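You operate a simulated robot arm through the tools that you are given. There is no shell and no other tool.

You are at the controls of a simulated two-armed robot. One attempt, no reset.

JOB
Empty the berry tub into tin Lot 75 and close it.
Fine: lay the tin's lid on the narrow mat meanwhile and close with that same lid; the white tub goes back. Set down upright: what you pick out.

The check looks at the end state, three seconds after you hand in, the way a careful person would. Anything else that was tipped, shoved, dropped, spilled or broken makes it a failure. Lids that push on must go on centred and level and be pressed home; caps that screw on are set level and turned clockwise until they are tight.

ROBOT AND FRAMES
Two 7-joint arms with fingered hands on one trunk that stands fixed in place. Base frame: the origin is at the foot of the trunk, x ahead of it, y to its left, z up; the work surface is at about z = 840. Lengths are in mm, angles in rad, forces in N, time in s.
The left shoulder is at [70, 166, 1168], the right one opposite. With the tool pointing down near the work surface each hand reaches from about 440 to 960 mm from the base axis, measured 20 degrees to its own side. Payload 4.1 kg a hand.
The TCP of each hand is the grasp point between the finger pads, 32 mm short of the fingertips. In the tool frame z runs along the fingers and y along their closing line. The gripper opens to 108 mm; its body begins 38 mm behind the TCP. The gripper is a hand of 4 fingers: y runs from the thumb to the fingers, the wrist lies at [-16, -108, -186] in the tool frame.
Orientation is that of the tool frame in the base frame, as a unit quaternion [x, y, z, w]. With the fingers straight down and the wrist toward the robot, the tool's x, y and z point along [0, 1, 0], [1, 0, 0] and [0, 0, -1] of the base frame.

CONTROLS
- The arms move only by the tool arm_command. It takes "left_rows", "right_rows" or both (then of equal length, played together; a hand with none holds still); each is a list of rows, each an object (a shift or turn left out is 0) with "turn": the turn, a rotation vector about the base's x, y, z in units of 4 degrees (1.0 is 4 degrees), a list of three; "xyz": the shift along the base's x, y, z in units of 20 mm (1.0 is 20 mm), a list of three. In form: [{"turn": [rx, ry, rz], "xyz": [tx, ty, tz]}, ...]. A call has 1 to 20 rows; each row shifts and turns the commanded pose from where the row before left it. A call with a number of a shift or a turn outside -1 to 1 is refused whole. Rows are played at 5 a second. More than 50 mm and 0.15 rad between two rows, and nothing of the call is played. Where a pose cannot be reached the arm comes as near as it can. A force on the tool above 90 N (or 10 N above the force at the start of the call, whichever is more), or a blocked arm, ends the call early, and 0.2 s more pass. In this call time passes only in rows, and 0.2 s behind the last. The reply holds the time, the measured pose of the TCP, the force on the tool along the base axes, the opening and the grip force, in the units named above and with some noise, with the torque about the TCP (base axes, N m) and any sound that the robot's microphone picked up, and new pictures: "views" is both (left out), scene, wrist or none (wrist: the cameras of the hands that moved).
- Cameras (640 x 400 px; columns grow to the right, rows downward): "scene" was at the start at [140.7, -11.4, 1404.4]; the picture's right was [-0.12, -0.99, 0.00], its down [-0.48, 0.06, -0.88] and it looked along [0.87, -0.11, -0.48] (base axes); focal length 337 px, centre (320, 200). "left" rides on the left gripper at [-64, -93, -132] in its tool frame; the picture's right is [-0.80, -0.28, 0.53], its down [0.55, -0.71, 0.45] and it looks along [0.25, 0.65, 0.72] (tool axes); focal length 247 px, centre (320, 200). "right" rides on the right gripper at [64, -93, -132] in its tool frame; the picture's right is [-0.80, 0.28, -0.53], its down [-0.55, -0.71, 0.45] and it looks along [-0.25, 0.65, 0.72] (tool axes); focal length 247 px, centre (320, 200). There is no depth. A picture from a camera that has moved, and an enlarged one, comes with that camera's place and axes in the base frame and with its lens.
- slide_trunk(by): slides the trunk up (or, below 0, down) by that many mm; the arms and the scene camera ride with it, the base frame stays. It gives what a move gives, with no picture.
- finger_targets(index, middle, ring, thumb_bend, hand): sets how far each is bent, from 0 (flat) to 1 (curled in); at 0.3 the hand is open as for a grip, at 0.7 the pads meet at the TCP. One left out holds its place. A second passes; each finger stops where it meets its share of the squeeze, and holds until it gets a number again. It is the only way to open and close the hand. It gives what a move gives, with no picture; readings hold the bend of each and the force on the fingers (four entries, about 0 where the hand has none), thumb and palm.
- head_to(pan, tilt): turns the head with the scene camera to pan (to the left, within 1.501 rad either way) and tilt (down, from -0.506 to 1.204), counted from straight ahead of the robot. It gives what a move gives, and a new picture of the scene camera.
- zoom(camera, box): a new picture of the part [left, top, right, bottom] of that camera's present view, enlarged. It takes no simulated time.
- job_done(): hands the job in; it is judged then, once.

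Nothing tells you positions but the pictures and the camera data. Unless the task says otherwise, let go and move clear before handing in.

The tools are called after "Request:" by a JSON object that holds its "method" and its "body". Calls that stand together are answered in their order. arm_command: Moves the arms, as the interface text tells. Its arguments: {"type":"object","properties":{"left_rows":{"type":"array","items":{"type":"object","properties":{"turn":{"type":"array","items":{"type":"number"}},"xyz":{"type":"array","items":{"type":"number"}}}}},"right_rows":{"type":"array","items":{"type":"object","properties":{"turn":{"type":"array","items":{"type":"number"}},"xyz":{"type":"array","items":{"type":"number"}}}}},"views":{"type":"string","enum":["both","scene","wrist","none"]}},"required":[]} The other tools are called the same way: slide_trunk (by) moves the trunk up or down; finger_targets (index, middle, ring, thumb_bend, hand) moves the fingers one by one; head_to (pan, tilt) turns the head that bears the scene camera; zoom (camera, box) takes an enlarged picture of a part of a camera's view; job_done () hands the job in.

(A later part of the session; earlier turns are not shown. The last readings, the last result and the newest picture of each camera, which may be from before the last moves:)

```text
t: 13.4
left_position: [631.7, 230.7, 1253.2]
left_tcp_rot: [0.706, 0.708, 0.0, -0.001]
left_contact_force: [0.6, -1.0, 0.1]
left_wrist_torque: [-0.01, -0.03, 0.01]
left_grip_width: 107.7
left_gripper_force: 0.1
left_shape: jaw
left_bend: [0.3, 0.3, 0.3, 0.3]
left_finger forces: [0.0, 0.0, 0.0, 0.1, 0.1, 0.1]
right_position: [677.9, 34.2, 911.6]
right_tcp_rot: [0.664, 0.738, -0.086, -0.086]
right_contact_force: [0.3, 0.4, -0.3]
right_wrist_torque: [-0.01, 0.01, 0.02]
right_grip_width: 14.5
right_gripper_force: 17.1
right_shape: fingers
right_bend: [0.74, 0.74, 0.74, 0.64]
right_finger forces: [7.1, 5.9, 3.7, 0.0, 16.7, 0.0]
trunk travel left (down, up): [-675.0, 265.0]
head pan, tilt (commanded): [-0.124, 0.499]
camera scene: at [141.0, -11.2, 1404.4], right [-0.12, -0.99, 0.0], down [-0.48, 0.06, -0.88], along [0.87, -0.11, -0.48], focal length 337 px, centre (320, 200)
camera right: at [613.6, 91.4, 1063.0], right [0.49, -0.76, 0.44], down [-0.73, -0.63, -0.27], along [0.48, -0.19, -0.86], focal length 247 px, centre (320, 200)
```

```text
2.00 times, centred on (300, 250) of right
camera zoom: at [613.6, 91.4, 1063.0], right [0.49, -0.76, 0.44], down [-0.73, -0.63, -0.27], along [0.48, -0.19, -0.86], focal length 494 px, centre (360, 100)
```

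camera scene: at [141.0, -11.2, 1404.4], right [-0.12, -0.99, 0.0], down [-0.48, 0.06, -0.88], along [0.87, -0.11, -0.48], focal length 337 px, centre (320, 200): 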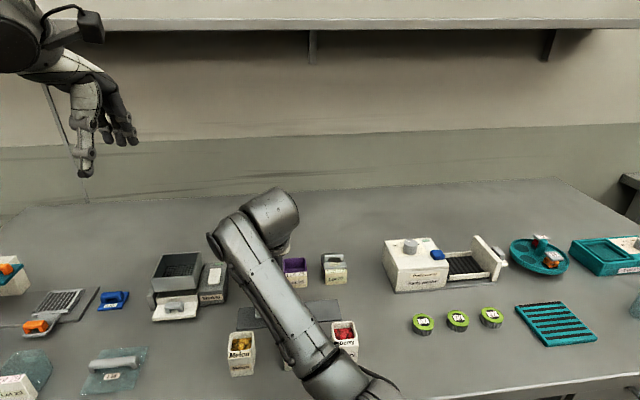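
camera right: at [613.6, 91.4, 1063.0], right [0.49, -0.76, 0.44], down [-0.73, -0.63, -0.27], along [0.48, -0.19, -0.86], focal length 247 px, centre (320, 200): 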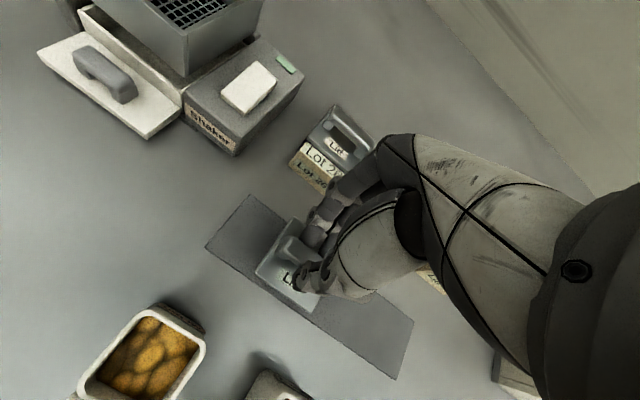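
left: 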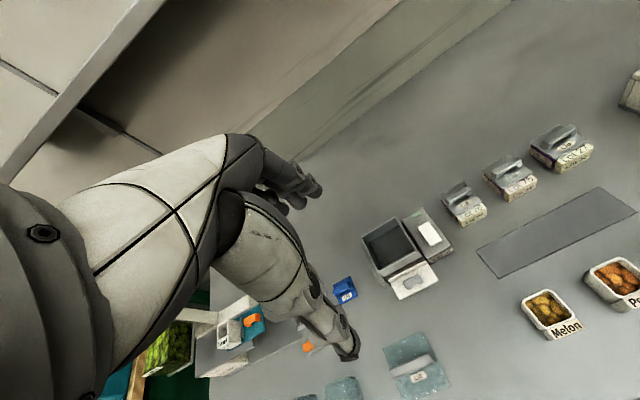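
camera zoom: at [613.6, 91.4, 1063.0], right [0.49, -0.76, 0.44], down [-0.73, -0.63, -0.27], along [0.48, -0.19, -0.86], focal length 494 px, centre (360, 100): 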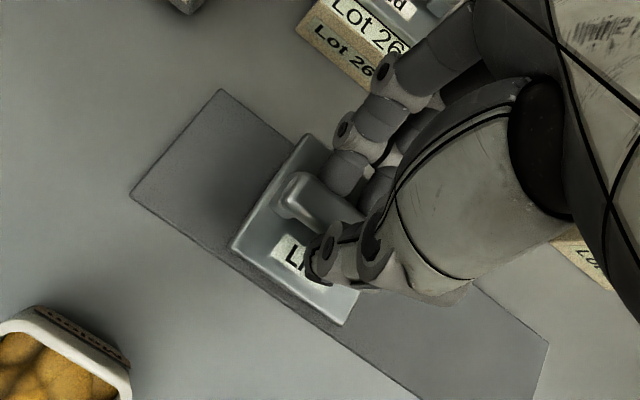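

The lid spans about x 639–693 over the mat at 636–696, roughly 15–20 mm above it. I'll creep down and watch the force.

Request:
{"method": "arm_command", "body": {"right_rows": [{"xyz": [0, 0, -0.25]}, {"xyz": [0, 0, -0.25]}], "views": "none"}}

Request:
{"method": "arm_command", "body": {"right_rows": [{"xyz": [0, 0, -0.15]}, {"xyz": [0, 0, -0.15]}], "views": "wrist"}}

```text
t: 14.0
left_position: [633.3, 230.8, 1254.5]
left_tcp_rot: [0.707, 0.707, 0.0, 0.001]
left_contact_force: [0.5, 0.0, 0.4]
left_wrist_torque: [-0.01, -0.05, -0.02]
left_grip_width: 107.5
left_gripper_force: 0.0
left_shape: jaw
left_bend: [0.3, 0.3, 0.3, 0.3]
left_finger forces: [0.1, 0.1, 0.0, 0.0, 0.1, 0.0]
right_position: [676.2, 34.3, 901.9]
right_tcp_rot: [0.664, 0.737, -0.086, -0.086]
right_contact_force: [-0.3, -0.4, 0.3]
right_wrist_torque: [-0.03, 0.0, 0.05]
right_grip_width: 13.8
right_gripper_force: 16.7
right_shape: fingers
right_bend: [0.74, 0.74, 0.74, 0.64]
right_finger forces: [7.1, 5.8, 3.8, 0.1, 16.5, 0.1]
trunk travel left (down, up): [-675.0, 265.0]
head pan, tilt (commanded): [-0.124, 0.499]
```

```text
t: 14.6
left_position: [632.7, 231.6, 1254.6]
left_tcp_rot: [0.707, 0.707, 0.0, 0.001]
left_contact_force: [-0.5, -0.2, 0.2]
left_wrist_torque: [0.01, 0.02, -0.01]
left_grip_width: 107.6
left_gripper_force: 0.0
left_shape: jaw
left_bend: [0.3, 0.3, 0.3, 0.3]
left_finger forces: [0.0, 0.1, 0.1, 0.0, 0.0, 0.1]
right_position: [677.5, 35.1, 896.0]
right_tcp_rot: [0.663, 0.739, -0.086, -0.086]
right_contact_force: [-0.1, 0.2, -1.4]
right_wrist_torque: [-0.01, -0.02, -0.03]
right_grip_width: 14.3
right_gripper_force: 16.8
right_shape: fingers
right_bend: [0.74, 0.74, 0.74, 0.64]
right_finger forces: [7.2, 5.8, 3.7, 0.1, 16.6, 0.0]
trunk travel left (down, up): [-675.0, 265.0]
head pan, tilt (commanded): [-0.124, 0.499]
camera right: at [612.4, 91.0, 1047.7], right [0.49, -0.76, 0.44], down [-0.73, -0.63, -0.27], along [0.48, -0.19, -0.86], focal length 247 px, centre (320, 200)
```

right: 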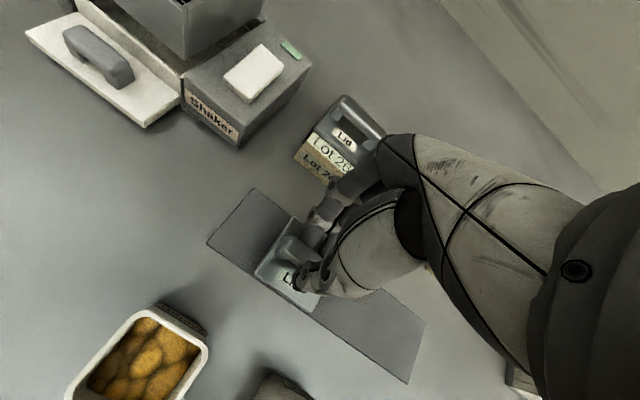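

No contact yet, with the lid top at about z 851. I'll continue in small steps.

Request:
{"method": "arm_command", "body": {"right_rows": [{"xyz": [0, 0, -0.1]}], "views": "none"}}

Request:
{"method": "arm_command", "body": {"right_rows": [{"xyz": [0, 0, -0.1]}], "views": "none"}}

Request:
{"method": "zoom", "body": {"camera": "right", "box": [200, 150, 400, 350]}}

```text
t: 15.0
left_position: [633.4, 231.5, 1253.4]
left_tcp_rot: [0.707, 0.708, 0.0, 0.0]
left_contact_force: [0.5, 0.4, 0.4]
left_wrist_torque: [0.01, 0.0, 0.0]
left_grip_width: 107.6
left_gripper_force: 0.1
left_shape: jaw
left_bend: [0.3, 0.3, 0.3, 0.3]
left_finger forces: [0.1, 0.0, 0.0, 0.0, 0.1, 0.1]
right_position: [676.7, 36.1, 895.1]
right_tcp_rot: [0.664, 0.738, -0.086, -0.086]
right_contact_force: [-0.2, 0.1, 0.4]
right_wrist_torque: [0.02, 0.0, 0.03]
right_grip_width: 14.2
right_gripper_force: 16.7
right_shape: fingers
right_bend: [0.74, 0.74, 0.74, 0.64]
right_finger forces: [7.2, 5.8, 3.7, 0.0, 16.6, 0.0]
trunk travel left (down, up): [-675.0, 265.0]
head pan, tilt (commanded): [-0.124, 0.499]
```

```text
t: 15.4
left_position: [633.3, 231.1, 1252.5]
left_tcp_rot: [0.707, 0.708, -0.001, 0.0]
left_contact_force: [0.1, 0.1, 0.7]
left_wrist_torque: [-0.01, -0.04, 0.02]
left_grip_width: 107.7
left_gripper_force: 0.1
left_shape: jaw
left_bend: [0.3, 0.3, 0.3, 0.3]
left_finger forces: [0.1, 0.0, 0.0, 0.0, 0.1, 0.1]
right_position: [676.1, 34.2, 893.1]
right_tcp_rot: [0.663, 0.738, -0.086, -0.085]
right_contact_force: [1.1, -0.5, -0.5]
right_wrist_torque: [-0.01, 0.03, 0.02]
right_grip_width: 14.2
right_gripper_force: 17.0
right_shape: fingers
right_bend: [0.74, 0.74, 0.74, 0.64]
right_finger forces: [7.2, 5.8, 3.7, 0.0, 16.6, 0.0]
trunk travel left (down, up): [-675.0, 265.0]
head pan, tilt (commanded): [-0.124, 0.499]
```

```text
2.00 times, centred on (300, 250) of right
camera zoom: at [612.1, 91.4, 1043.3], right [0.48, -0.76, 0.44], down [-0.73, -0.63, -0.27], along [0.48, -0.19, -0.86], focal length 494 px, centre (360, 100)
```

zoom: 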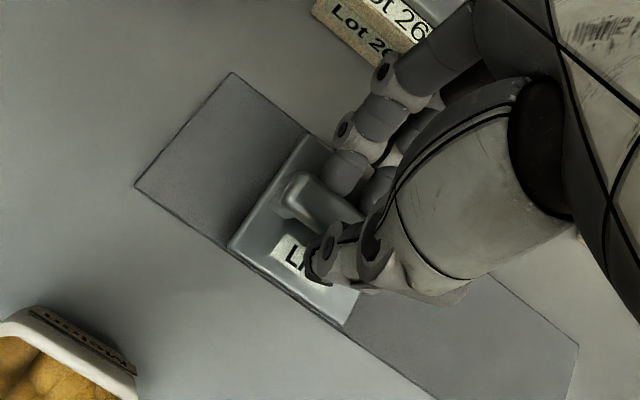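

Still free. I'll keep creeping down until the mat pushes back.

Request:
{"method": "arm_command", "body": {"right_rows": [{"xyz": [0, 0, -0.1]}], "views": "none"}}

Request:
{"method": "arm_command", "body": {"right_rows": [{"xyz": [0, 0, -0.1]}], "views": "none"}}

```text
t: 15.8
left_position: [633.0, 230.6, 1252.8]
left_tcp_rot: [0.706, 0.708, -0.001, 0.0]
left_contact_force: [-0.5, 0.4, 0.8]
left_wrist_torque: [0.0, -0.04, -0.01]
left_grip_width: 107.6
left_gripper_force: 0.0
left_shape: jaw
left_bend: [0.3, 0.3, 0.3, 0.3]
left_finger forces: [0.0, 0.0, 0.0, 0.0, 0.1, 0.0]
right_position: [676.9, 34.4, 890.2]
right_tcp_rot: [0.663, 0.738, -0.086, -0.086]
right_contact_force: [-0.1, 1.0, 0.7]
right_wrist_torque: [0.0, 0.0, -0.01]
right_grip_width: 14.5
right_gripper_force: 16.6
right_shape: fingers
right_bend: [0.74, 0.74, 0.74, 0.64]
right_finger forces: [7.3, 5.7, 3.7, 0.0, 16.5, 0.0]
trunk travel left (down, up): [-675.0, 265.0]
head pan, tilt (commanded): [-0.124, 0.499]
```

```text
t: 16.2
left_position: [633.3, 231.0, 1253.5]
left_tcp_rot: [0.706, 0.708, 0.0, 0.0]
left_contact_force: [0.3, -0.4, 0.1]
left_wrist_torque: [-0.01, 0.01, 0.03]
left_grip_width: 107.7
left_gripper_force: 0.0
left_shape: jaw
left_bend: [0.3, 0.3, 0.3, 0.3]
left_finger forces: [0.1, 0.1, 0.0, 0.0, 0.0, 0.0]
right_position: [675.7, 34.7, 888.8]
right_tcp_rot: [0.663, 0.738, -0.087, -0.087]
right_contact_force: [0.7, 0.0, 1.0]
right_wrist_torque: [-0.04, 0.06, 0.0]
right_grip_width: 14.1
right_gripper_force: 17.2
right_shape: fingers
right_bend: [0.74, 0.74, 0.74, 0.64]
right_finger forces: [6.8, 5.8, 4.6, 0.0, 16.9, 0.1]
trunk travel left (down, up): [-675.0, 265.0]
head pan, tilt (commanded): [-0.124, 0.499]
```

The finger forces just shifted, so first contact is starting. One more small step.

Request:
{"method": "arm_command", "body": {"right_rows": [{"xyz": [0, 0, -0.08]}], "views": "wrist"}}

Request:
{"method": "zoom", "body": {"camera": "right", "box": [200, 150, 400, 350]}}

```text
t: 16.6
left_position: [632.0, 231.0, 1255.0]
left_tcp_rot: [0.706, 0.708, -0.001, 0.001]
left_contact_force: [-1.0, -0.1, 0.4]
left_wrist_torque: [0.03, 0.0, 0.0]
left_grip_width: 107.6
left_gripper_force: 0.1
left_shape: jaw
left_bend: [0.3, 0.3, 0.3, 0.3]
left_finger forces: [0.0, 0.0, 0.0, 0.0, 0.1, 0.1]
right_position: [675.4, 35.4, 888.3]
right_tcp_rot: [0.664, 0.738, -0.085, -0.085]
right_contact_force: [2.6, 0.6, 6.7]
right_wrist_torque: [-0.07, 0.03, 0.04]
right_grip_width: 14.4
right_gripper_force: 18.4
right_shape: fingers
right_bend: [0.74, 0.74, 0.75, 0.64]
right_finger forces: [6.7, 6.7, 6.1, 0.0, 16.9, 0.0]
trunk travel left (down, up): [-675.0, 265.0]
head pan, tilt (commanded): [-0.124, 0.499]
camera right: at [611.6, 91.8, 1038.9], right [0.48, -0.76, 0.44], down [-0.73, -0.63, -0.27], along [0.48, -0.19, -0.86], focal length 247 px, centre (320, 200)
```

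right: 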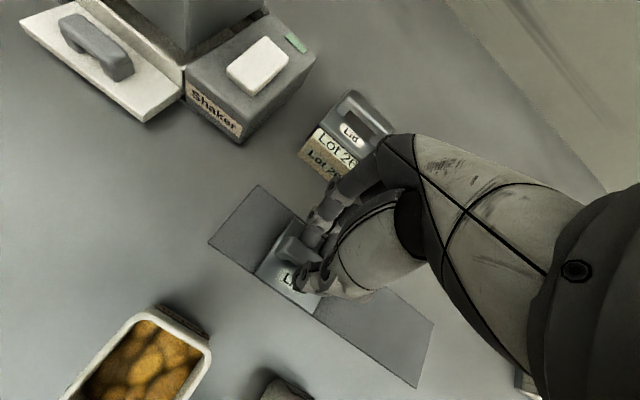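

```text
2.00 times, centred on (300, 250) of right
camera zoom: at [611.6, 91.8, 1038.9], right [0.48, -0.76, 0.44], down [-0.73, -0.63, -0.27], along [0.48, -0.19, -0.86], focal length 494 px, centre (360, 100)
```

zoom: 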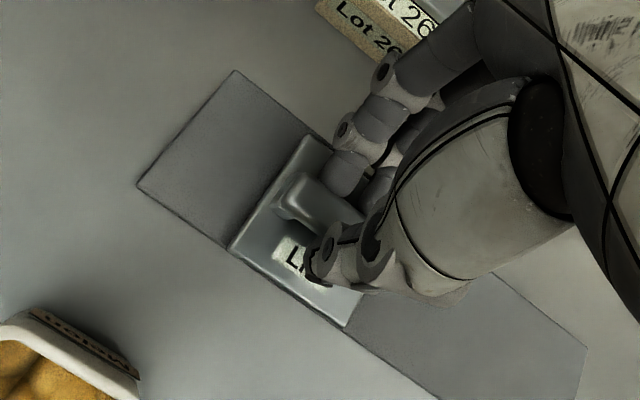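

The mat is now taking the lid's weight. The lid is about 4 mm toward the front edge of the mat, so I'll lift slightly, shift it forward and set it back down.

Request:
{"method": "arm_command", "body": {"right_rows": [{"xyz": [0, 0, 0.25]}, {"xyz": [0.2, 0, 0]}, {"xyz": [0, 0, -0.15]}, {"xyz": [0, 0, -0.1]}], "views": "none"}}

Request:
{"method": "zoom", "body": {"camera": "right", "box": [200, 150, 400, 350]}}

```text
t: 17.6
left_position: [631.7, 231.1, 1254.2]
left_tcp_rot: [0.706, 0.708, 0.0, 0.0]
left_contact_force: [0.5, 0.7, -0.7]
left_wrist_torque: [0.01, 0.03, 0.02]
left_grip_width: 107.7
left_gripper_force: 0.1
left_shape: jaw
left_bend: [0.3, 0.3, 0.3, 0.3]
left_finger forces: [0.1, 0.1, 0.1, 0.0, 0.0, 0.0]
right_position: [681.3, 36.4, 887.8]
right_tcp_rot: [0.664, 0.738, -0.085, -0.085]
right_contact_force: [3.7, 0.7, 7.9]
right_wrist_torque: [-0.11, 0.03, 0.04]
right_grip_width: 14.3
right_gripper_force: 19.1
right_shape: fingers
right_bend: [0.74, 0.74, 0.75, 0.64]
right_finger forces: [6.9, 6.9, 6.6, 0.0, 16.9, 0.1]
trunk travel left (down, up): [-675.0, 265.0]
head pan, tilt (commanded): [-0.124, 0.499]
```

```text
2.00 times, centred on (300, 250) of right
camera zoom: at [616.0, 91.4, 1038.7], right [0.48, -0.76, 0.44], down [-0.73, -0.63, -0.27], along [0.48, -0.19, -0.86], focal length 494 px, centre (360, 100)
```

zoom: 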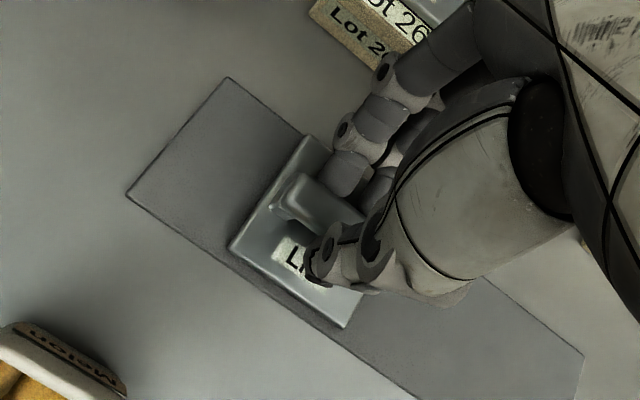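

The lid now sits with margin on the mat. Releasing it gently.

Request:
{"method": "finger_targets", "body": {"hand": "right", "index": 0.62, "middle": 0.62, "ring": 0.62, "thumb_bend": 0.55}}

Request:
{"method": "zoom", "body": {"camera": "right", "box": [200, 150, 400, 350]}}

```text
t: 18.6
left_position: [632.2, 230.1, 1255.1]
left_tcp_rot: [0.707, 0.707, 0.0, 0.0]
left_contact_force: [-0.4, -0.3, -0.6]
left_wrist_torque: [0.0, -0.01, 0.02]
left_grip_width: 107.8
left_gripper_force: 0.0
left_shape: jaw
left_bend: [0.3, 0.3, 0.3, 0.3]
left_finger forces: [0.0, 0.0, 0.0, 0.0, 0.0, 0.0]
right_position: [680.0, 34.8, 887.6]
right_tcp_rot: [0.663, 0.738, -0.085, -0.085]
right_contact_force: [-2.1, -0.6, 6.8]
right_wrist_torque: [-0.02, 0.01, -0.05]
right_grip_width: 27.4
right_gripper_force: 3.8
right_shape: fingers
right_bend: [0.66, 0.63, 0.62, 0.55]
right_finger forces: [4.8, 2.0, 0.1, 0.0, 0.0, 0.0]
trunk travel left (down, up): [-675.0, 265.0]
head pan, tilt (commanded): [-0.124, 0.499]
```

```text
2.00 times, centred on (300, 250) of right
camera zoom: at [615.6, 91.3, 1038.2], right [0.48, -0.76, 0.44], down [-0.73, -0.63, -0.27], along [0.48, -0.19, -0.86], focal length 494 px, centre (360, 100)
```

zoom: 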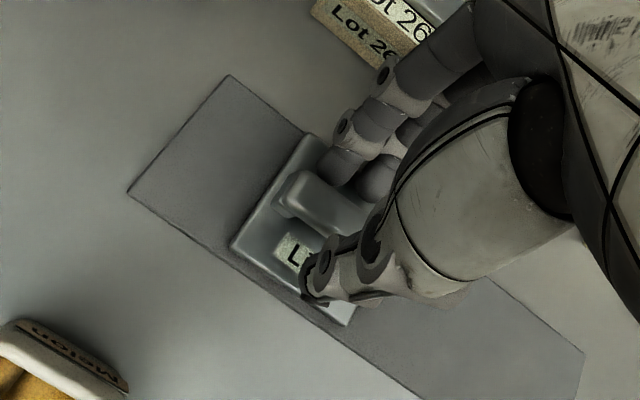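

The thumb has released, but the index still leans on the lid. I'll open the fingers further and then rise straight up.

Request:
{"method": "finger_targets", "body": {"hand": "right", "index": 0.52, "middle": 0.52, "ring": 0.52, "thumb_bend": 0.5}}

Request:
{"method": "arm_command", "body": {"right_rows": [{"xyz": [0, 0, 0.3]}, {"xyz": [0, 0, 0.7]}, {"xyz": [0, 0, 1]}, {"xyz": [0, 0, 1]}, {"xyz": [0, 0, 1]}], "views": "both"}}

Request:
{"method": "zoom", "body": {"camera": "right", "box": [200, 150, 400, 350]}}

```text
t: 19.6
left_position: [629.6, 229.9, 1255.5]
left_tcp_rot: [0.706, 0.708, 0.001, 0.001]
left_contact_force: [0.0, 0.6, 0.2]
left_wrist_torque: [0.02, 0.02, 0.01]
left_grip_width: 107.6
left_gripper_force: 0.1
left_shape: jaw
left_bend: [0.3, 0.3, 0.3, 0.3]
left_finger forces: [0.0, 0.0, 0.0, 0.0, 0.0, 0.1]
right_position: [679.1, 34.5, 889.5]
right_tcp_rot: [0.664, 0.738, -0.083, -0.084]
right_contact_force: [-0.7, -0.2, 27.3]
right_wrist_torque: [0.04, -0.39, 0.0]
right_grip_width: 40.7
right_gripper_force: 13.7
right_shape: fingers
right_bend: [0.61, 0.55, 0.52, 0.5]
right_finger forces: [19.4, 7.4, 0.0, 0.0, 0.0, 0.0]
trunk travel left (down, up): [-675.0, 265.0]
head pan, tilt (commanded): [-0.124, 0.499]
```

```text
t: 20.8
left_position: [633.5, 231.6, 1253.9]
left_tcp_rot: [0.708, 0.707, 0.001, 0.001]
left_contact_force: [0.1, -0.3, -0.4]
left_wrist_torque: [0.01, -0.04, 0.0]
left_grip_width: 107.8
left_gripper_force: 0.1
left_shape: jaw
left_bend: [0.3, 0.3, 0.3, 0.3]
left_finger forces: [0.0, 0.0, 0.0, 0.0, 0.0, 0.0]
right_position: [679.6, 35.7, 967.9]
right_tcp_rot: [0.663, 0.739, -0.087, -0.085]
right_contact_force: [0.1, 1.2, -0.8]
right_wrist_torque: [0.0, 0.01, -0.01]
right_grip_width: 52.6
right_gripper_force: 0.0
right_shape: fingers
right_bend: [0.52, 0.52, 0.52, 0.5]
right_finger forces: [0.1, 0.0, 0.0, 0.0, 0.0, 0.0]
trunk travel left (down, up): [-675.0, 265.0]
head pan, tilt (commanded): [-0.124, 0.499]
camera scene: at [140.3, -11.1, 1404.4], right [-0.12, -0.99, 0.0], down [-0.48, 0.06, -0.88], along [0.87, -0.11, -0.48], focal length 337 px, centre (320, 200)
camera right: at [616.3, 92.7, 1118.3], right [0.48, -0.76, 0.44], down [-0.73, -0.63, -0.27], along [0.48, -0.19, -0.86], focal length 247 px, centre (320, 200)
```

scene: 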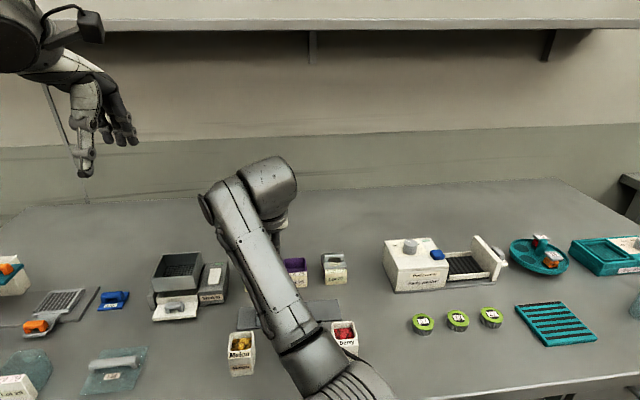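
right: 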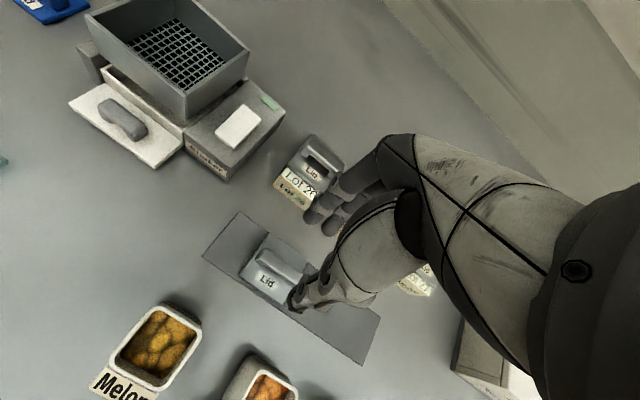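

```text
2.00 times, centred on (300, 250) of right
camera zoom: at [616.3, 92.7, 1118.3], right [0.48, -0.76, 0.44], down [-0.73, -0.63, -0.27], along [0.48, -0.19, -0.86], focal length 494 px, centre (360, 100)
```

zoom: 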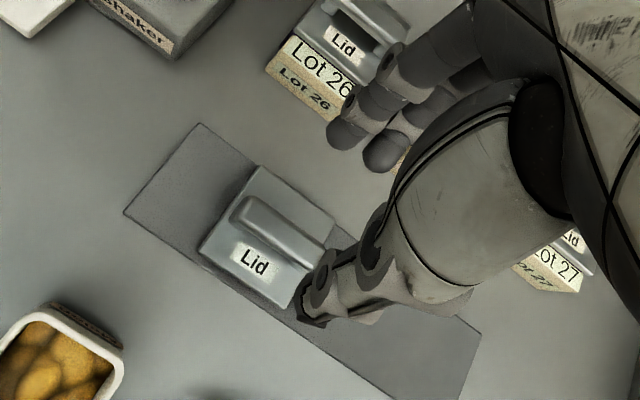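

The lid is lying upright on the mat. I'll square the hand, go up and right over open space, then rehearse the roll a pour would need before touching the tub.

Request:
{"method": "arm_command", "body": {"right_rows": [{"xyz": [0, 0, 1], "turn": [0, -0.9, -0.4]}, {"xyz": [0, -0.4, 1], "turn": [0, -0.9, -0.4]}, {"xyz": [-0.4, -0.95, 1], "turn": [0, -0.9, -0.4]}, {"xyz": [-0.4, -0.95, 1], "turn": [0, -0.8, -0.3]}, {"xyz": [-0.4, -0.95, 1]}, {"xyz": [-0.4, -0.95, 1]}, {"xyz": [-0.4, -0.95, 1]}, {"xyz": [-0.4, -0.95, 0.6]}, {"xyz": [-0.4, -0.95, 0]}, {"xyz": [-0.4, -0.95, 0]}, {"xyz": [-0.4, -0.95, 0]}], "views": "both"}}

Request:
{"method": "zoom", "body": {"camera": "scene", "box": [220, 240, 380, 380]}}

```text
t: 23.4
left_position: [633.4, 231.1, 1253.9]
left_tcp_rot: [0.707, 0.708, 0.0, 0.001]
left_contact_force: [-0.6, -0.1, -0.4]
left_wrist_torque: [0.01, 0.01, 0.01]
left_grip_width: 107.8
left_gripper_force: 0.1
left_shape: jaw
left_bend: [0.3, 0.3, 0.3, 0.3]
left_finger forces: [0.0, 0.1, 0.1, 0.1, 0.0, 0.1]
right_position: [647.0, -178.3, 1115.7]
right_tcp_rot: [0.724, 0.689, -0.002, 0.017]
right_contact_force: [-0.3, 0.7, 0.0]
right_wrist_torque: [0.02, -0.01, 0.02]
right_grip_width: 52.3
right_gripper_force: 0.0
right_shape: fingers
right_bend: [0.52, 0.52, 0.52, 0.5]
right_finger forces: [0.0, 0.0, 0.0, 0.0, 0.1, 0.0]
right hand out of reach, approached as far as the arm can: row 7, 8, 9, 10, 11
trunk travel left (down, up): [-675.0, 265.0]
head pan, tilt (commanded): [-0.124, 0.499]
stopped in row 11 (right hand): the arm was blocked; the commanded pose is now the measured one
camera scene: at [140.8, -11.1, 1404.4], right [-0.12, -0.99, 0.0], down [-0.48, 0.06, -0.88], along [0.87, -0.11, -0.48], focal length 337 px, centre (320, 200)
camera right: at [555.9, -104.4, 1243.5], right [0.23, -0.79, 0.56], down [-0.72, -0.53, -0.45], along [0.65, -0.3, -0.7], focal length 247 px, centre (320, 200)
```

scene: 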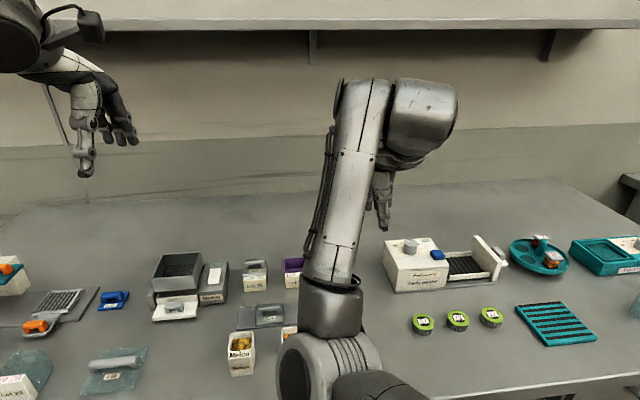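
right: 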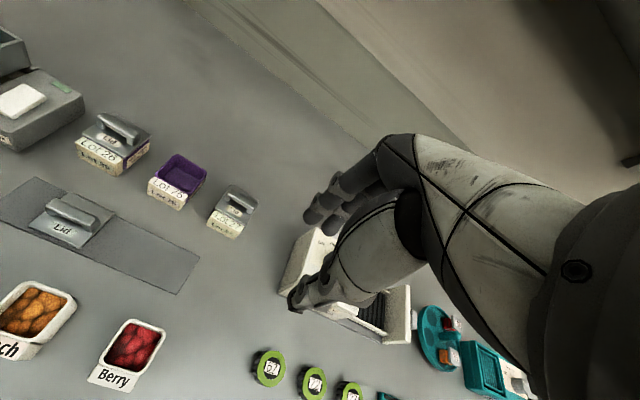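

```text
2.86 times, centred on (300, 310) of scene
camera zoom: at [140.8, -11.1, 1404.4], right [-0.12, -0.99, 0.0], down [-0.48, 0.06, -0.88], along [0.87, -0.11, -0.48], focal length 963 px, centre (377, -114)
```

zoom: 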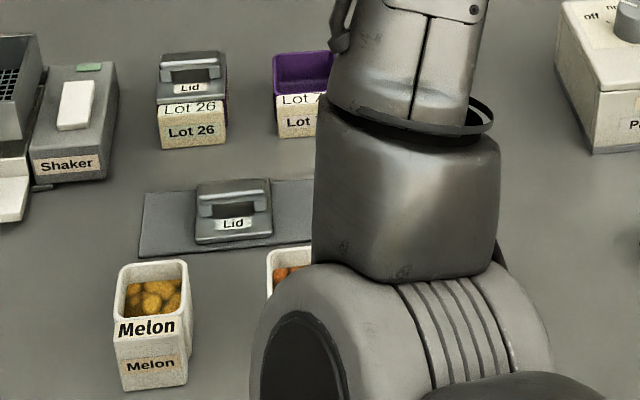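

The lid is safe on the mat, but the right arm's elbow has swung inward and hit a limit. I'll extend the arm forward, then swing right in free air, to bring the elbow back to its outer posture.

Request:
{"method": "arm_command", "body": {"right_rows": [{"xyz": [0.8, 0, -0.4]}, {"xyz": [0.9, 0, -0.6]}, {"xyz": [0.9, 0, -0.6]}, {"xyz": [0.9, 0, -0.6]}, {"xyz": [0.9, 0, -0.6]}, {"xyz": [0.9, 0, -0.6]}, {"xyz": [0.9, 0, -0.4]}], "views": "scene"}}

```text
t: 25.0
left_position: [632.2, 230.2, 1253.7]
left_tcp_rot: [0.707, 0.707, 0.001, 0.0]
left_contact_force: [0.0, 0.7, 0.4]
left_wrist_torque: [0.01, 0.02, 0.01]
left_grip_width: 107.8
left_gripper_force: 0.0
left_shape: jaw
left_bend: [0.3, 0.3, 0.3, 0.3]
left_finger forces: [0.1, 0.0, 0.0, 0.0, 0.0, 0.1]
right_position: [771.4, -174.9, 1035.6]
right_tcp_rot: [0.722, 0.691, -0.003, 0.016]
right_contact_force: [0.2, 0.1, 0.4]
right_wrist_torque: [-0.01, 0.01, 0.02]
right_grip_width: 52.4
right_gripper_force: 0.1
right_shape: fingers
right_bend: [0.52, 0.52, 0.52, 0.5]
right_finger forces: [0.0, 0.0, 0.1, 0.1, 0.1, 0.1]
trunk travel left (down, up): [-675.0, 265.0]
head pan, tilt (commanded): [-0.124, 0.499]
camera scene: at [141.5, -11.6, 1404.3], right [-0.12, -0.99, 0.0], down [-0.48, 0.06, -0.88], along [0.87, -0.11, -0.48], focal length 337 px, centre (320, 200)
```

scene: 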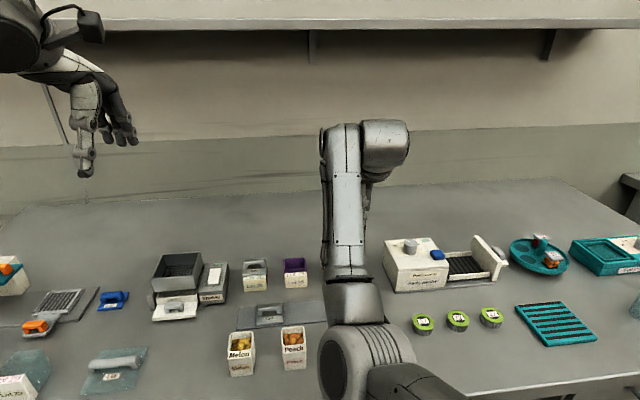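

The elbow is already swinging back. I'll sweep the hand to the right well above everything there.

Request:
{"method": "arm_command", "body": {"right_rows": [{"xyz": [0, -0.8, 0.2]}, {"xyz": [0, -1, 0.2]}, {"xyz": [0, -1, 0.2]}, {"xyz": [0, -1, 0.2]}, {"xyz": [0, -1, 0]}, {"xyz": [0, -1, 0]}, {"xyz": [0, -1, 0]}, {"xyz": [0, -1, 0]}, {"xyz": [0, -1, 0]}, {"xyz": [0, -1, 0]}], "views": "scene"}}

```text
t: 27.2
left_position: [631.8, 230.0, 1255.2]
left_tcp_rot: [0.707, 0.708, 0.0, 0.0]
left_contact_force: [0.4, -1.6, -0.6]
left_wrist_torque: [0.0, -0.01, -0.01]
left_grip_width: 107.5
left_gripper_force: 0.2
left_shape: jaw
left_bend: [0.3, 0.3, 0.3, 0.3]
left_finger forces: [0.0, 0.0, 0.0, 0.0, 0.0, 0.0]
right_position: [771.9, -372.8, 1053.1]
right_tcp_rot: [0.722, 0.692, -0.003, 0.016]
right_contact_force: [0.3, -0.3, -1.5]
right_wrist_torque: [0.04, 0.01, -0.03]
right_grip_width: 52.6
right_gripper_force: 0.1
right_shape: fingers
right_bend: [0.52, 0.52, 0.52, 0.5]
right_finger forces: [0.0, 0.0, 0.0, 0.0, 0.0, 0.0]
trunk travel left (down, up): [-675.0, 265.0]
head pan, tilt (commanded): [-0.124, 0.499]
camera scene: at [140.8, -12.3, 1404.4], right [-0.12, -0.99, 0.0], down [-0.48, 0.06, -0.88], along [0.87, -0.11, -0.48], focal length 337 px, centre (320, 200)
```

scene: 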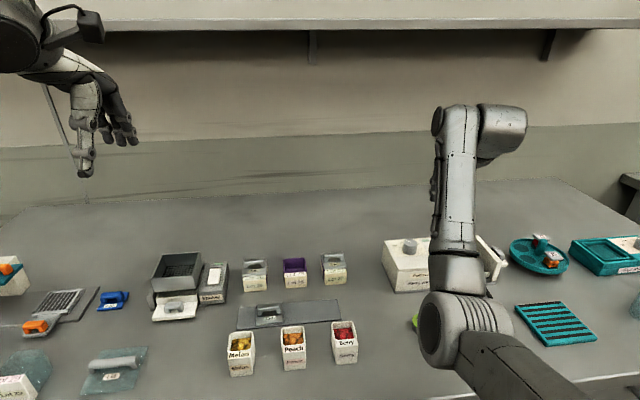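

Everything is visible again and undisturbed. I'll rehearse the pour pose in the air, rolling the empty hand about -72° above the tin, to check the arm can reach it.

Request:
{"method": "arm_command", "body": {"right_rows": [{"xyz": [0, 0.5, 0.2], "turn": [0.2, 0.13, 0.31]}, {"xyz": [0, 0.8, 0.2], "turn": [0.2, 0.13, 0.31]}, {"xyz": [0, 0.9, 0.2], "turn": [-1, 0, 0]}, {"xyz": [0, 0.9, 0], "turn": [-1, 0, 0]}, {"xyz": [0, 0.9, 0], "turn": [-1, 0, 0]}, {"xyz": [0, 0.9, 0], "turn": [-1, 0, 0]}, {"xyz": [0, 0.9, 0], "turn": [-1, 0, 0]}, {"xyz": [0, 0.9, 0], "turn": [-1, 0, 0]}, {"xyz": [0, 0.9, 0], "turn": [-1, 0, 0]}, {"xyz": [0, 0.9, 0], "turn": [-1, 0, 0]}, {"xyz": [0, 0.9, 0], "turn": [-1, 0, 0]}, {"xyz": [0, 0.9, 0], "turn": [-1, 0, 0]}, {"xyz": [0, 0.9, 0], "turn": [-1, 0, 0]}, {"xyz": [0, 0.9, 0], "turn": [-1, 0, 0]}, {"xyz": [0, 0.9, 0], "turn": [-1, 0, 0]}, {"xyz": [0, 0.8, 0], "turn": [-1, 0, 0]}, {"xyz": [0, 0.5, 0], "turn": [-1, 0, 0]}, {"xyz": [0, 0.5, 0], "turn": [-1, 0, 0]}, {"xyz": [0, 0, 0], "turn": [-1, 0, 0]}, {"xyz": [0, 0, 0], "turn": [-1, 0, 0]}], "views": "both"}}

```text
t: 31.4
left_position: [633.4, 230.9, 1253.9]
left_tcp_rot: [0.707, 0.707, 0.0, 0.0]
left_contact_force: [-0.5, -0.6, 1.3]
left_wrist_torque: [-0.05, -0.04, 0.0]
left_grip_width: 107.4
left_gripper_force: 0.1
left_shape: jaw
left_bend: [0.3, 0.3, 0.3, 0.3]
left_finger forces: [0.1, 0.0, 0.0, 0.1, 0.0, 0.0]
right_position: [770.0, -73.9, 1066.9]
right_tcp_rot: [0.571, 0.573, -0.414, 0.417]
right_contact_force: [-0.2, 0.3, 0.1]
right_wrist_torque: [0.02, -0.01, 0.0]
right_grip_width: 52.4
right_gripper_force: 0.0
right_shape: fingers
right_bend: [0.52, 0.52, 0.52, 0.5]
right_finger forces: [0.0, 0.0, 0.0, 0.1, 0.1, 0.1]
trunk travel left (down, up): [-675.0, 265.0]
head pan, tilt (commanded): [-0.124, 0.499]
camera scene: at [140.9, -11.1, 1404.4], right [-0.12, -0.99, 0.0], down [-0.48, 0.06, -0.88], along [0.87, -0.11, -0.48], focal length 337 px, centre (320, 200)
camera right: at [678.4, 70.9, 1046.0], right [0.28, 0.26, 0.92], down [-0.71, -0.6, 0.38], along [0.65, -0.76, 0.02], focal length 247 px, centre (320, 200)
```

scene: 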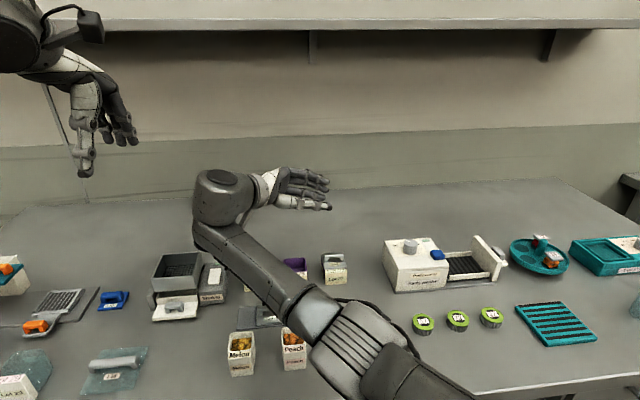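
right: 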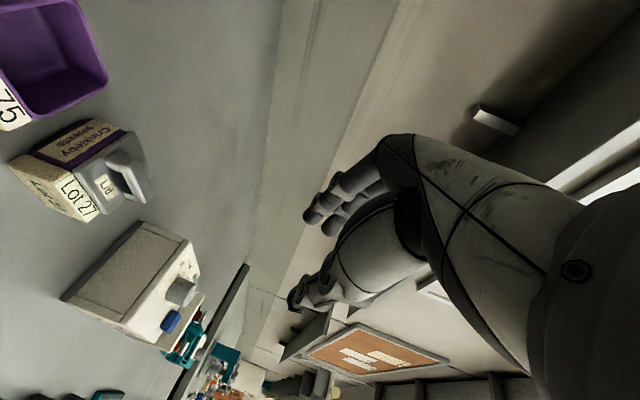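

The pour pose is reachable. Now I'll roll back and move toward the tub's right side, heading for a +40° roll with the fingers pointing left and down.

Request:
{"method": "arm_command", "body": {"right_rows": [{"xyz": [0, -0.5, 0], "turn": [1, 0, 0]}, {"xyz": [0, -0.5, 0], "turn": [1, 0, 0]}, {"xyz": [0, -0.5, 0], "turn": [1, 0, 0]}, {"xyz": [0, -0.5, 0], "turn": [1, 0, 0]}, {"xyz": [0, -0.5, 0], "turn": [1, 0, 0]}, {"xyz": [0, -0.5, 0], "turn": [1, 0, 0]}, {"xyz": [-0.3, -0.5, 0], "turn": [1, 0, 0]}, {"xyz": [-0.3, -0.5, 0], "turn": [1, 0, 0]}, {"xyz": [-0.3, -0.5, 0], "turn": [1, 0, 0]}, {"xyz": [-0.3, -0.5, 0], "turn": [1, 0, 0]}, {"xyz": [-0.3, -0.5, 0], "turn": [1, 0, 0]}, {"xyz": [-0.3, -0.5, 0], "turn": [1, 0, 0]}, {"xyz": [-0.3, -0.5, 0], "turn": [1, 0, 0]}, {"xyz": [-0.3, -0.5, 0], "turn": [1, 0, 0]}, {"xyz": [-0.3, -0.5, 0], "turn": [1, 0, 0]}, {"xyz": [-0.3, -0.5, 0], "turn": [1, 0, 0]}, {"xyz": [-0.3, -0.5, 0], "turn": [1, 0, 0]}, {"xyz": [-0.3, -0.5, 0], "turn": [1, 0, 0]}], "views": "scene"}}

Request:
{"method": "arm_command", "body": {"right_rows": [{"xyz": [-0.5, 0, 0], "turn": [1, 0, 0]}, {"xyz": [-0.5, 0, 0], "turn": [1, 0, 0]}, {"xyz": [-0.5, 0, 0], "turn": [1, 0, 0]}, {"xyz": [-0.5, 0, 0], "turn": [1, 0, 0]}, {"xyz": [-0.5, 0, 0], "turn": [1, 0, 0]}, {"xyz": [-0.5, 0, 0], "turn": [1, 0, 0]}, {"xyz": [-0.5, 0, -0.5], "turn": [1, 0, 0]}, {"xyz": [-0.5, 0, -0.5], "turn": [1, 0, 0]}, {"xyz": [-0.5, 0, -0.5], "turn": [1, 0, 0]}, {"xyz": [-0.5, 0, -0.5], "turn": [1, 0, 0]}], "views": "both"}}

```text
t: 35.2
left_position: [632.8, 229.0, 1253.6]
left_tcp_rot: [0.706, 0.708, 0.0, 0.0]
left_contact_force: [0.8, -0.2, 1.3]
left_wrist_torque: [0.03, -0.01, -0.02]
left_grip_width: 107.6
left_gripper_force: 0.0
left_shape: jaw
left_bend: [0.3, 0.3, 0.3, 0.3]
left_finger forces: [0.1, 0.0, 0.0, 0.0, 0.1, 0.0]
right_position: [697.9, -253.7, 1066.4]
right_tcp_rot: [0.707, 0.707, 0.001, -0.001]
right_contact_force: [-0.6, -0.1, -0.5]
right_wrist_torque: [-0.04, -0.03, 0.0]
right_grip_width: 52.4
right_gripper_force: 0.1
right_shape: fingers
right_bend: [0.52, 0.52, 0.52, 0.5]
right_finger forces: [0.1, 0.0, 0.0, 0.0, 0.1, 0.0]
trunk travel left (down, up): [-675.0, 265.0]
head pan, tilt (commanded): [-0.124, 0.499]
camera scene: at [140.7, -11.9, 1404.4], right [-0.12, -0.99, 0.0], down [-0.48, 0.06, -0.88], along [0.87, -0.11, -0.48], focal length 337 px, centre (320, 200)
```

scene: 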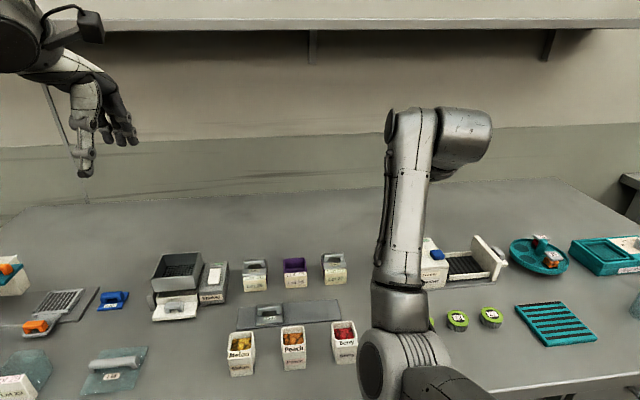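

```text
t: 37.4
left_position: [632.8, 230.7, 1253.2]
left_tcp_rot: [0.707, 0.708, 0.0, 0.0]
left_contact_force: [-0.4, 0.4, -0.7]
left_wrist_torque: [-0.01, 0.06, -0.02]
left_grip_width: 107.6
left_gripper_force: 0.2
left_shape: jaw
left_bend: [0.3, 0.3, 0.3, 0.3]
left_finger forces: [0.0, 0.0, 0.0, 0.0, 0.1, 0.1]
right_position: [599.4, -253.5, 1026.0]
right_tcp_rot: [0.664, 0.665, 0.242, -0.242]
right_contact_force: [-0.2, -0.6, 0.0]
right_wrist_torque: [-0.01, -0.03, -0.02]
right_grip_width: 52.7
right_gripper_force: 0.0
right_shape: fingers
right_bend: [0.52, 0.52, 0.52, 0.5]
right_finger forces: [0.0, 0.1, 0.1, 0.1, 0.0, 0.0]
trunk travel left (down, up): [-675.0, 265.0]
head pan, tilt (commanded): [-0.124, 0.499]
camera scene: at [140.8, -11.9, 1404.4], right [-0.12, -0.99, 0.0], down [-0.48, 0.06, -0.88], along [0.87, -0.11, -0.48], focal length 337 px, centre (320, 200)
camera right: at [506.8, -290.1, 1168.1], right [0.28, -0.95, -0.11], down [-0.71, -0.13, -0.7], along [0.65, 0.27, -0.71], focal length 247 px, centre (320, 200)
```

scene: 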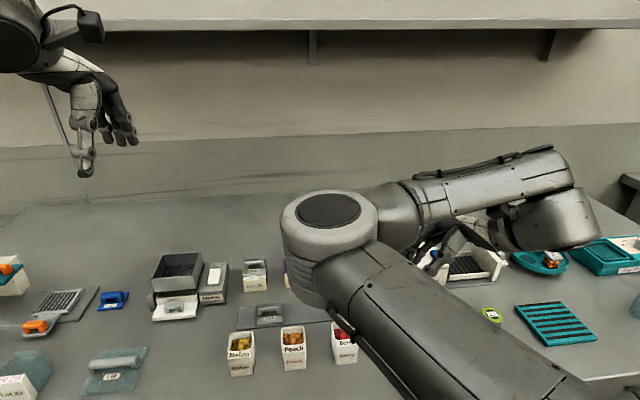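
right: 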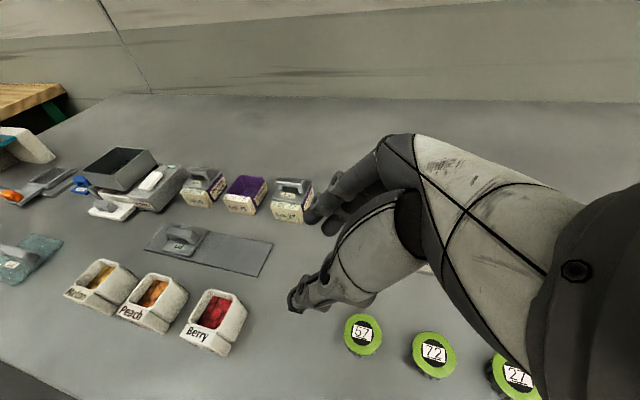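

The arm reaches this tilted grasp orientation too. I'll take a closer look at the Berry tub from the wrist camera to refine its position.

Request:
{"method": "zoom", "body": {"camera": "right", "box": [160, 270, 280, 370]}}

Request:
{"method": "zoom", "body": {"camera": "left", "box": [500, 160, 640, 400]}}

```text
4.00 times, centred on (220, 320) of right
camera zoom: at [506.8, -290.1, 1168.1], right [0.28, -0.95, -0.11], down [-0.71, -0.13, -0.7], along [0.65, 0.27, -0.71], focal length 988 px, centre (720, -280)
```

zoom: 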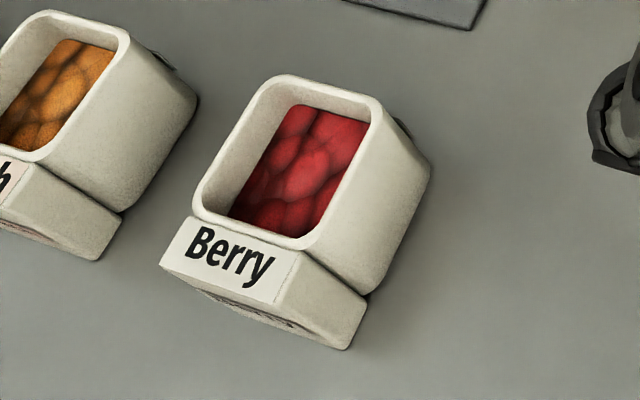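

```text
1.67 times, centred on (570, 280) of left
camera zoom: at [538.9, 166.1, 1385.2], right [-0.28, -0.8, -0.53], down [-0.71, 0.55, -0.45], along [0.65, 0.25, -0.72], focal length 412 px, centre (-97, 67)
```

zoom: 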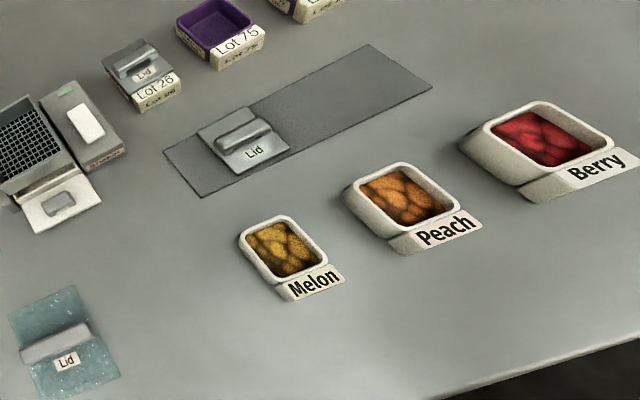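

From this view the tub body is about x 548–587, y -131 to -92, with the rim at z≈893 and the label block front at x≈533. I'll open wider and move to a pre-grasp above it.

Request:
{"method": "finger_targets", "body": {"hand": "right", "index": 0.4, "middle": 0.4, "ring": 0.4, "thumb_bend": 0.4}}

Request:
{"method": "arm_command", "body": {"right_rows": [{"xyz": [-0.28, 0.9, -0.3]}, {"xyz": [-0.28, 0.95, -0.5]}, {"xyz": [-0.28, 0.95, -0.5]}, {"xyz": [-0.28, 0.95, -0.5]}, {"xyz": [-0.28, 0.95, -0.5]}, {"xyz": [-0.28, 0.95, -0.5]}, {"xyz": [-0.28, 0.95, -0.5]}], "views": "both"}}

Request:
{"method": "zoom", "body": {"camera": "right", "box": [200, 180, 400, 380]}}

Request:
{"method": "zoom", "body": {"camera": "left", "box": [500, 160, 640, 400]}}

```text
t: 38.4
left_position: [633.3, 232.1, 1253.7]
left_tcp_rot: [0.707, 0.707, 0.0, 0.0]
left_contact_force: [0.1, 0.5, 0.3]
left_wrist_torque: [0.0, 0.01, -0.03]
left_grip_width: 107.4
left_gripper_force: 0.1
left_shape: jaw
left_bend: [0.3, 0.3, 0.3, 0.3]
left_finger forces: [0.1, 0.1, 0.0, 0.0, 0.0, 0.0]
right_position: [598.9, -254.6, 1027.2]
right_tcp_rot: [0.665, 0.664, 0.242, -0.242]
right_contact_force: [0.8, -0.5, -0.5]
right_wrist_torque: [-0.02, -0.02, -0.02]
right_grip_width: 81.9
right_gripper_force: 0.1
right_shape: fingers
right_bend: [0.4, 0.4, 0.4, 0.4]
right_finger forces: [0.1, 0.0, 0.0, 0.0, 0.1, 0.0]
trunk travel left (down, up): [-675.0, 265.0]
head pan, tilt (commanded): [-0.124, 0.499]
```

```text
t: 39.6
left_position: [633.2, 230.6, 1253.4]
left_tcp_rot: [0.707, 0.708, 0.0, 0.001]
left_contact_force: [0.5, -1.0, 0.3]
left_wrist_torque: [-0.03, 0.01, -0.01]
left_grip_width: 107.6
left_gripper_force: 0.1
left_shape: jaw
left_bend: [0.3, 0.3, 0.3, 0.3]
left_finger forces: [0.1, 0.0, 0.0, 0.1, 0.1, 0.0]
right_position: [532.4, -213.3, 897.1]
right_tcp_rot: [0.716, 0.606, 0.195, -0.288]
right_contact_force: [-0.4, 0.0, -1.0]
right_wrist_torque: [-0.03, 0.02, 0.04]
right_grip_width: 82.4
right_gripper_force: 0.0
right_shape: fingers
right_bend: [0.4, 0.4, 0.4, 0.4]
right_finger forces: [0.1, 0.0, 0.1, 0.0, 0.0, 0.0]
trunk travel left (down, up): [-675.0, 265.0]
head pan, tilt (commanded): [-0.124, 0.499]
stopped in row 5 (right hand): the arm was blocked; the commanded pose is now the measured one
camera scene: at [141.0, -11.6, 1404.4], right [-0.12, -0.99, 0.0], down [-0.48, 0.06, -0.88], along [0.87, -0.11, -0.48], focal length 337 px, centre (320, 200)
camera right: at [463.6, -239.5, 1053.7], right [0.16, -0.98, -0.14], down [-0.83, -0.06, -0.56], along [0.54, 0.21, -0.82], focal length 247 px, centre (320, 200)
```

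scene: 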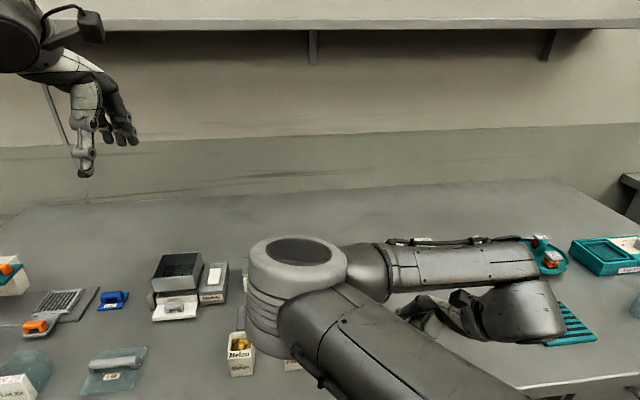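
right: 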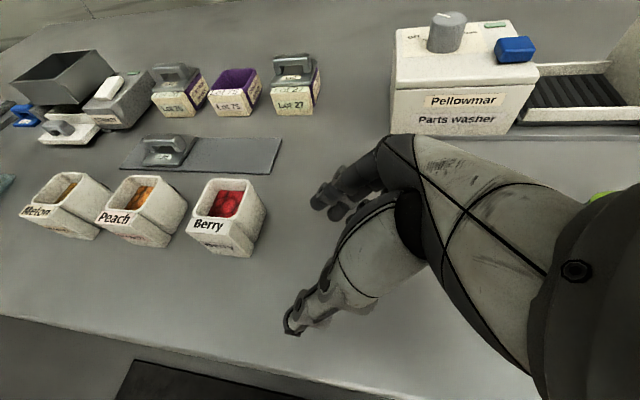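

```text
2.00 times, centred on (300, 280) of right
camera zoom: at [463.6, -239.5, 1053.7], right [0.16, -0.98, -0.14], down [-0.83, -0.06, -0.56], along [0.54, 0.21, -0.82], focal length 494 px, centre (360, 40)
```

zoom: 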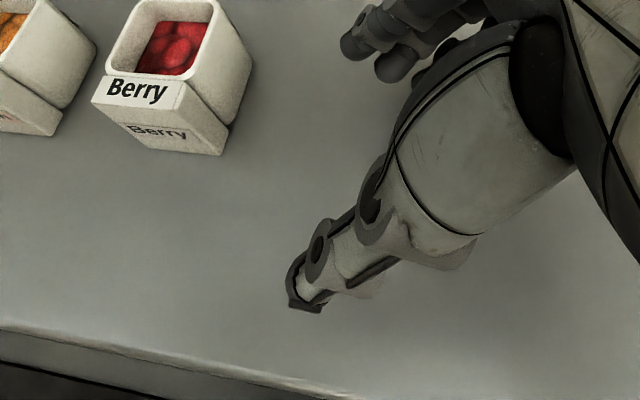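

```text
1.67 times, centred on (570, 280) of left
camera zoom: at [539.2, 166.3, 1385.1], right [-0.28, -0.8, -0.53], down [-0.71, 0.55, -0.45], along [0.65, 0.25, -0.72], focal length 412 px, centre (-97, 67)
```

zoom: 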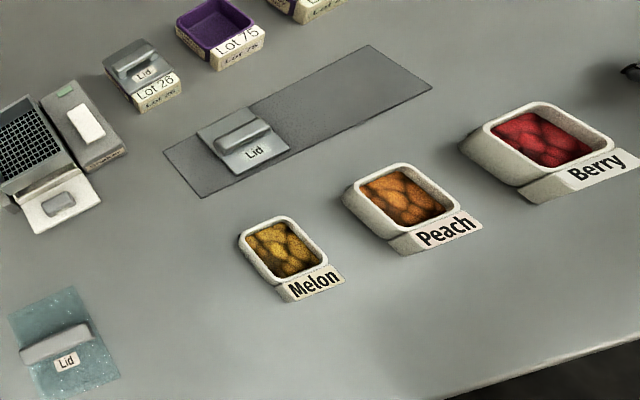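

The arm hit a joint limit with its elbow folded inward; nothing was touched. I'll back away upward, then work the elbow back to the outside in free air before approaching again.

Request:
{"method": "arm_command", "body": {"right_rows": [{"xyz": [0, -0.2, 0.9], "turn": [-0.5, 0, 0]}, {"xyz": [0.1, -0.3, 0.9], "turn": [-1, 0, 0]}, {"xyz": [0.3, -0.5, 0.9], "turn": [-1, 0, 0]}, {"xyz": [0.5, -0.5, 0.9], "turn": [-1, 0, 0]}, {"xyz": [0.8, -0.5, 0.9], "turn": [-1, 0, 0]}, {"xyz": [0.8, -0.5, 0.9], "turn": [-1, 0, 0]}, {"xyz": [0.8, -0.5, 0.9], "turn": [-1, 0, 0]}, {"xyz": [0.8, -0.5, 0.9], "turn": [-1, 0, 0]}, {"xyz": [0.8, -0.5, 0.9], "turn": [-1, 0, 0]}, {"xyz": [0.8, -0.5, 0.9], "turn": [-1, 0, 0]}, {"xyz": [0.8, -0.5, 0], "turn": [-1, 0, 0]}], "views": "scene"}}

```text
t: 42.0
left_position: [634.1, 229.6, 1252.7]
left_tcp_rot: [0.707, 0.707, -0.001, 0.0]
left_contact_force: [-0.2, 0.5, 0.6]
left_wrist_torque: [0.04, 0.05, -0.02]
left_grip_width: 107.7
left_gripper_force: 0.1
left_shape: jaw
left_bend: [0.3, 0.3, 0.3, 0.3]
left_finger forces: [0.0, 0.1, 0.0, 0.0, 0.0, 0.0]
right_position: [664.3, -309.2, 1075.3]
right_tcp_rot: [0.77, 0.637, -0.04, -0.012]
right_contact_force: [0.4, -0.3, 0.1]
right_wrist_torque: [0.0, 0.0, 0.0]
right_grip_width: 82.2
right_gripper_force: 0.1
right_shape: fingers
right_bend: [0.4, 0.4, 0.4, 0.4]
right_finger forces: [0.0, 0.1, 0.0, 0.0, 0.0, 0.0]
trunk travel left (down, up): [-675.0, 265.0]
head pan, tilt (commanded): [-0.124, 0.499]
camera scene: at [141.6, -11.9, 1404.3], right [-0.12, -0.99, 0.0], down [-0.48, 0.06, -0.88], along [0.87, -0.11, -0.48], focal length 337 px, centre (320, 200)
```

scene: 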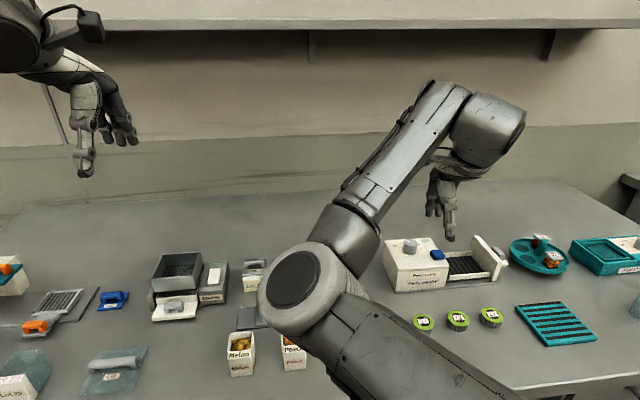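

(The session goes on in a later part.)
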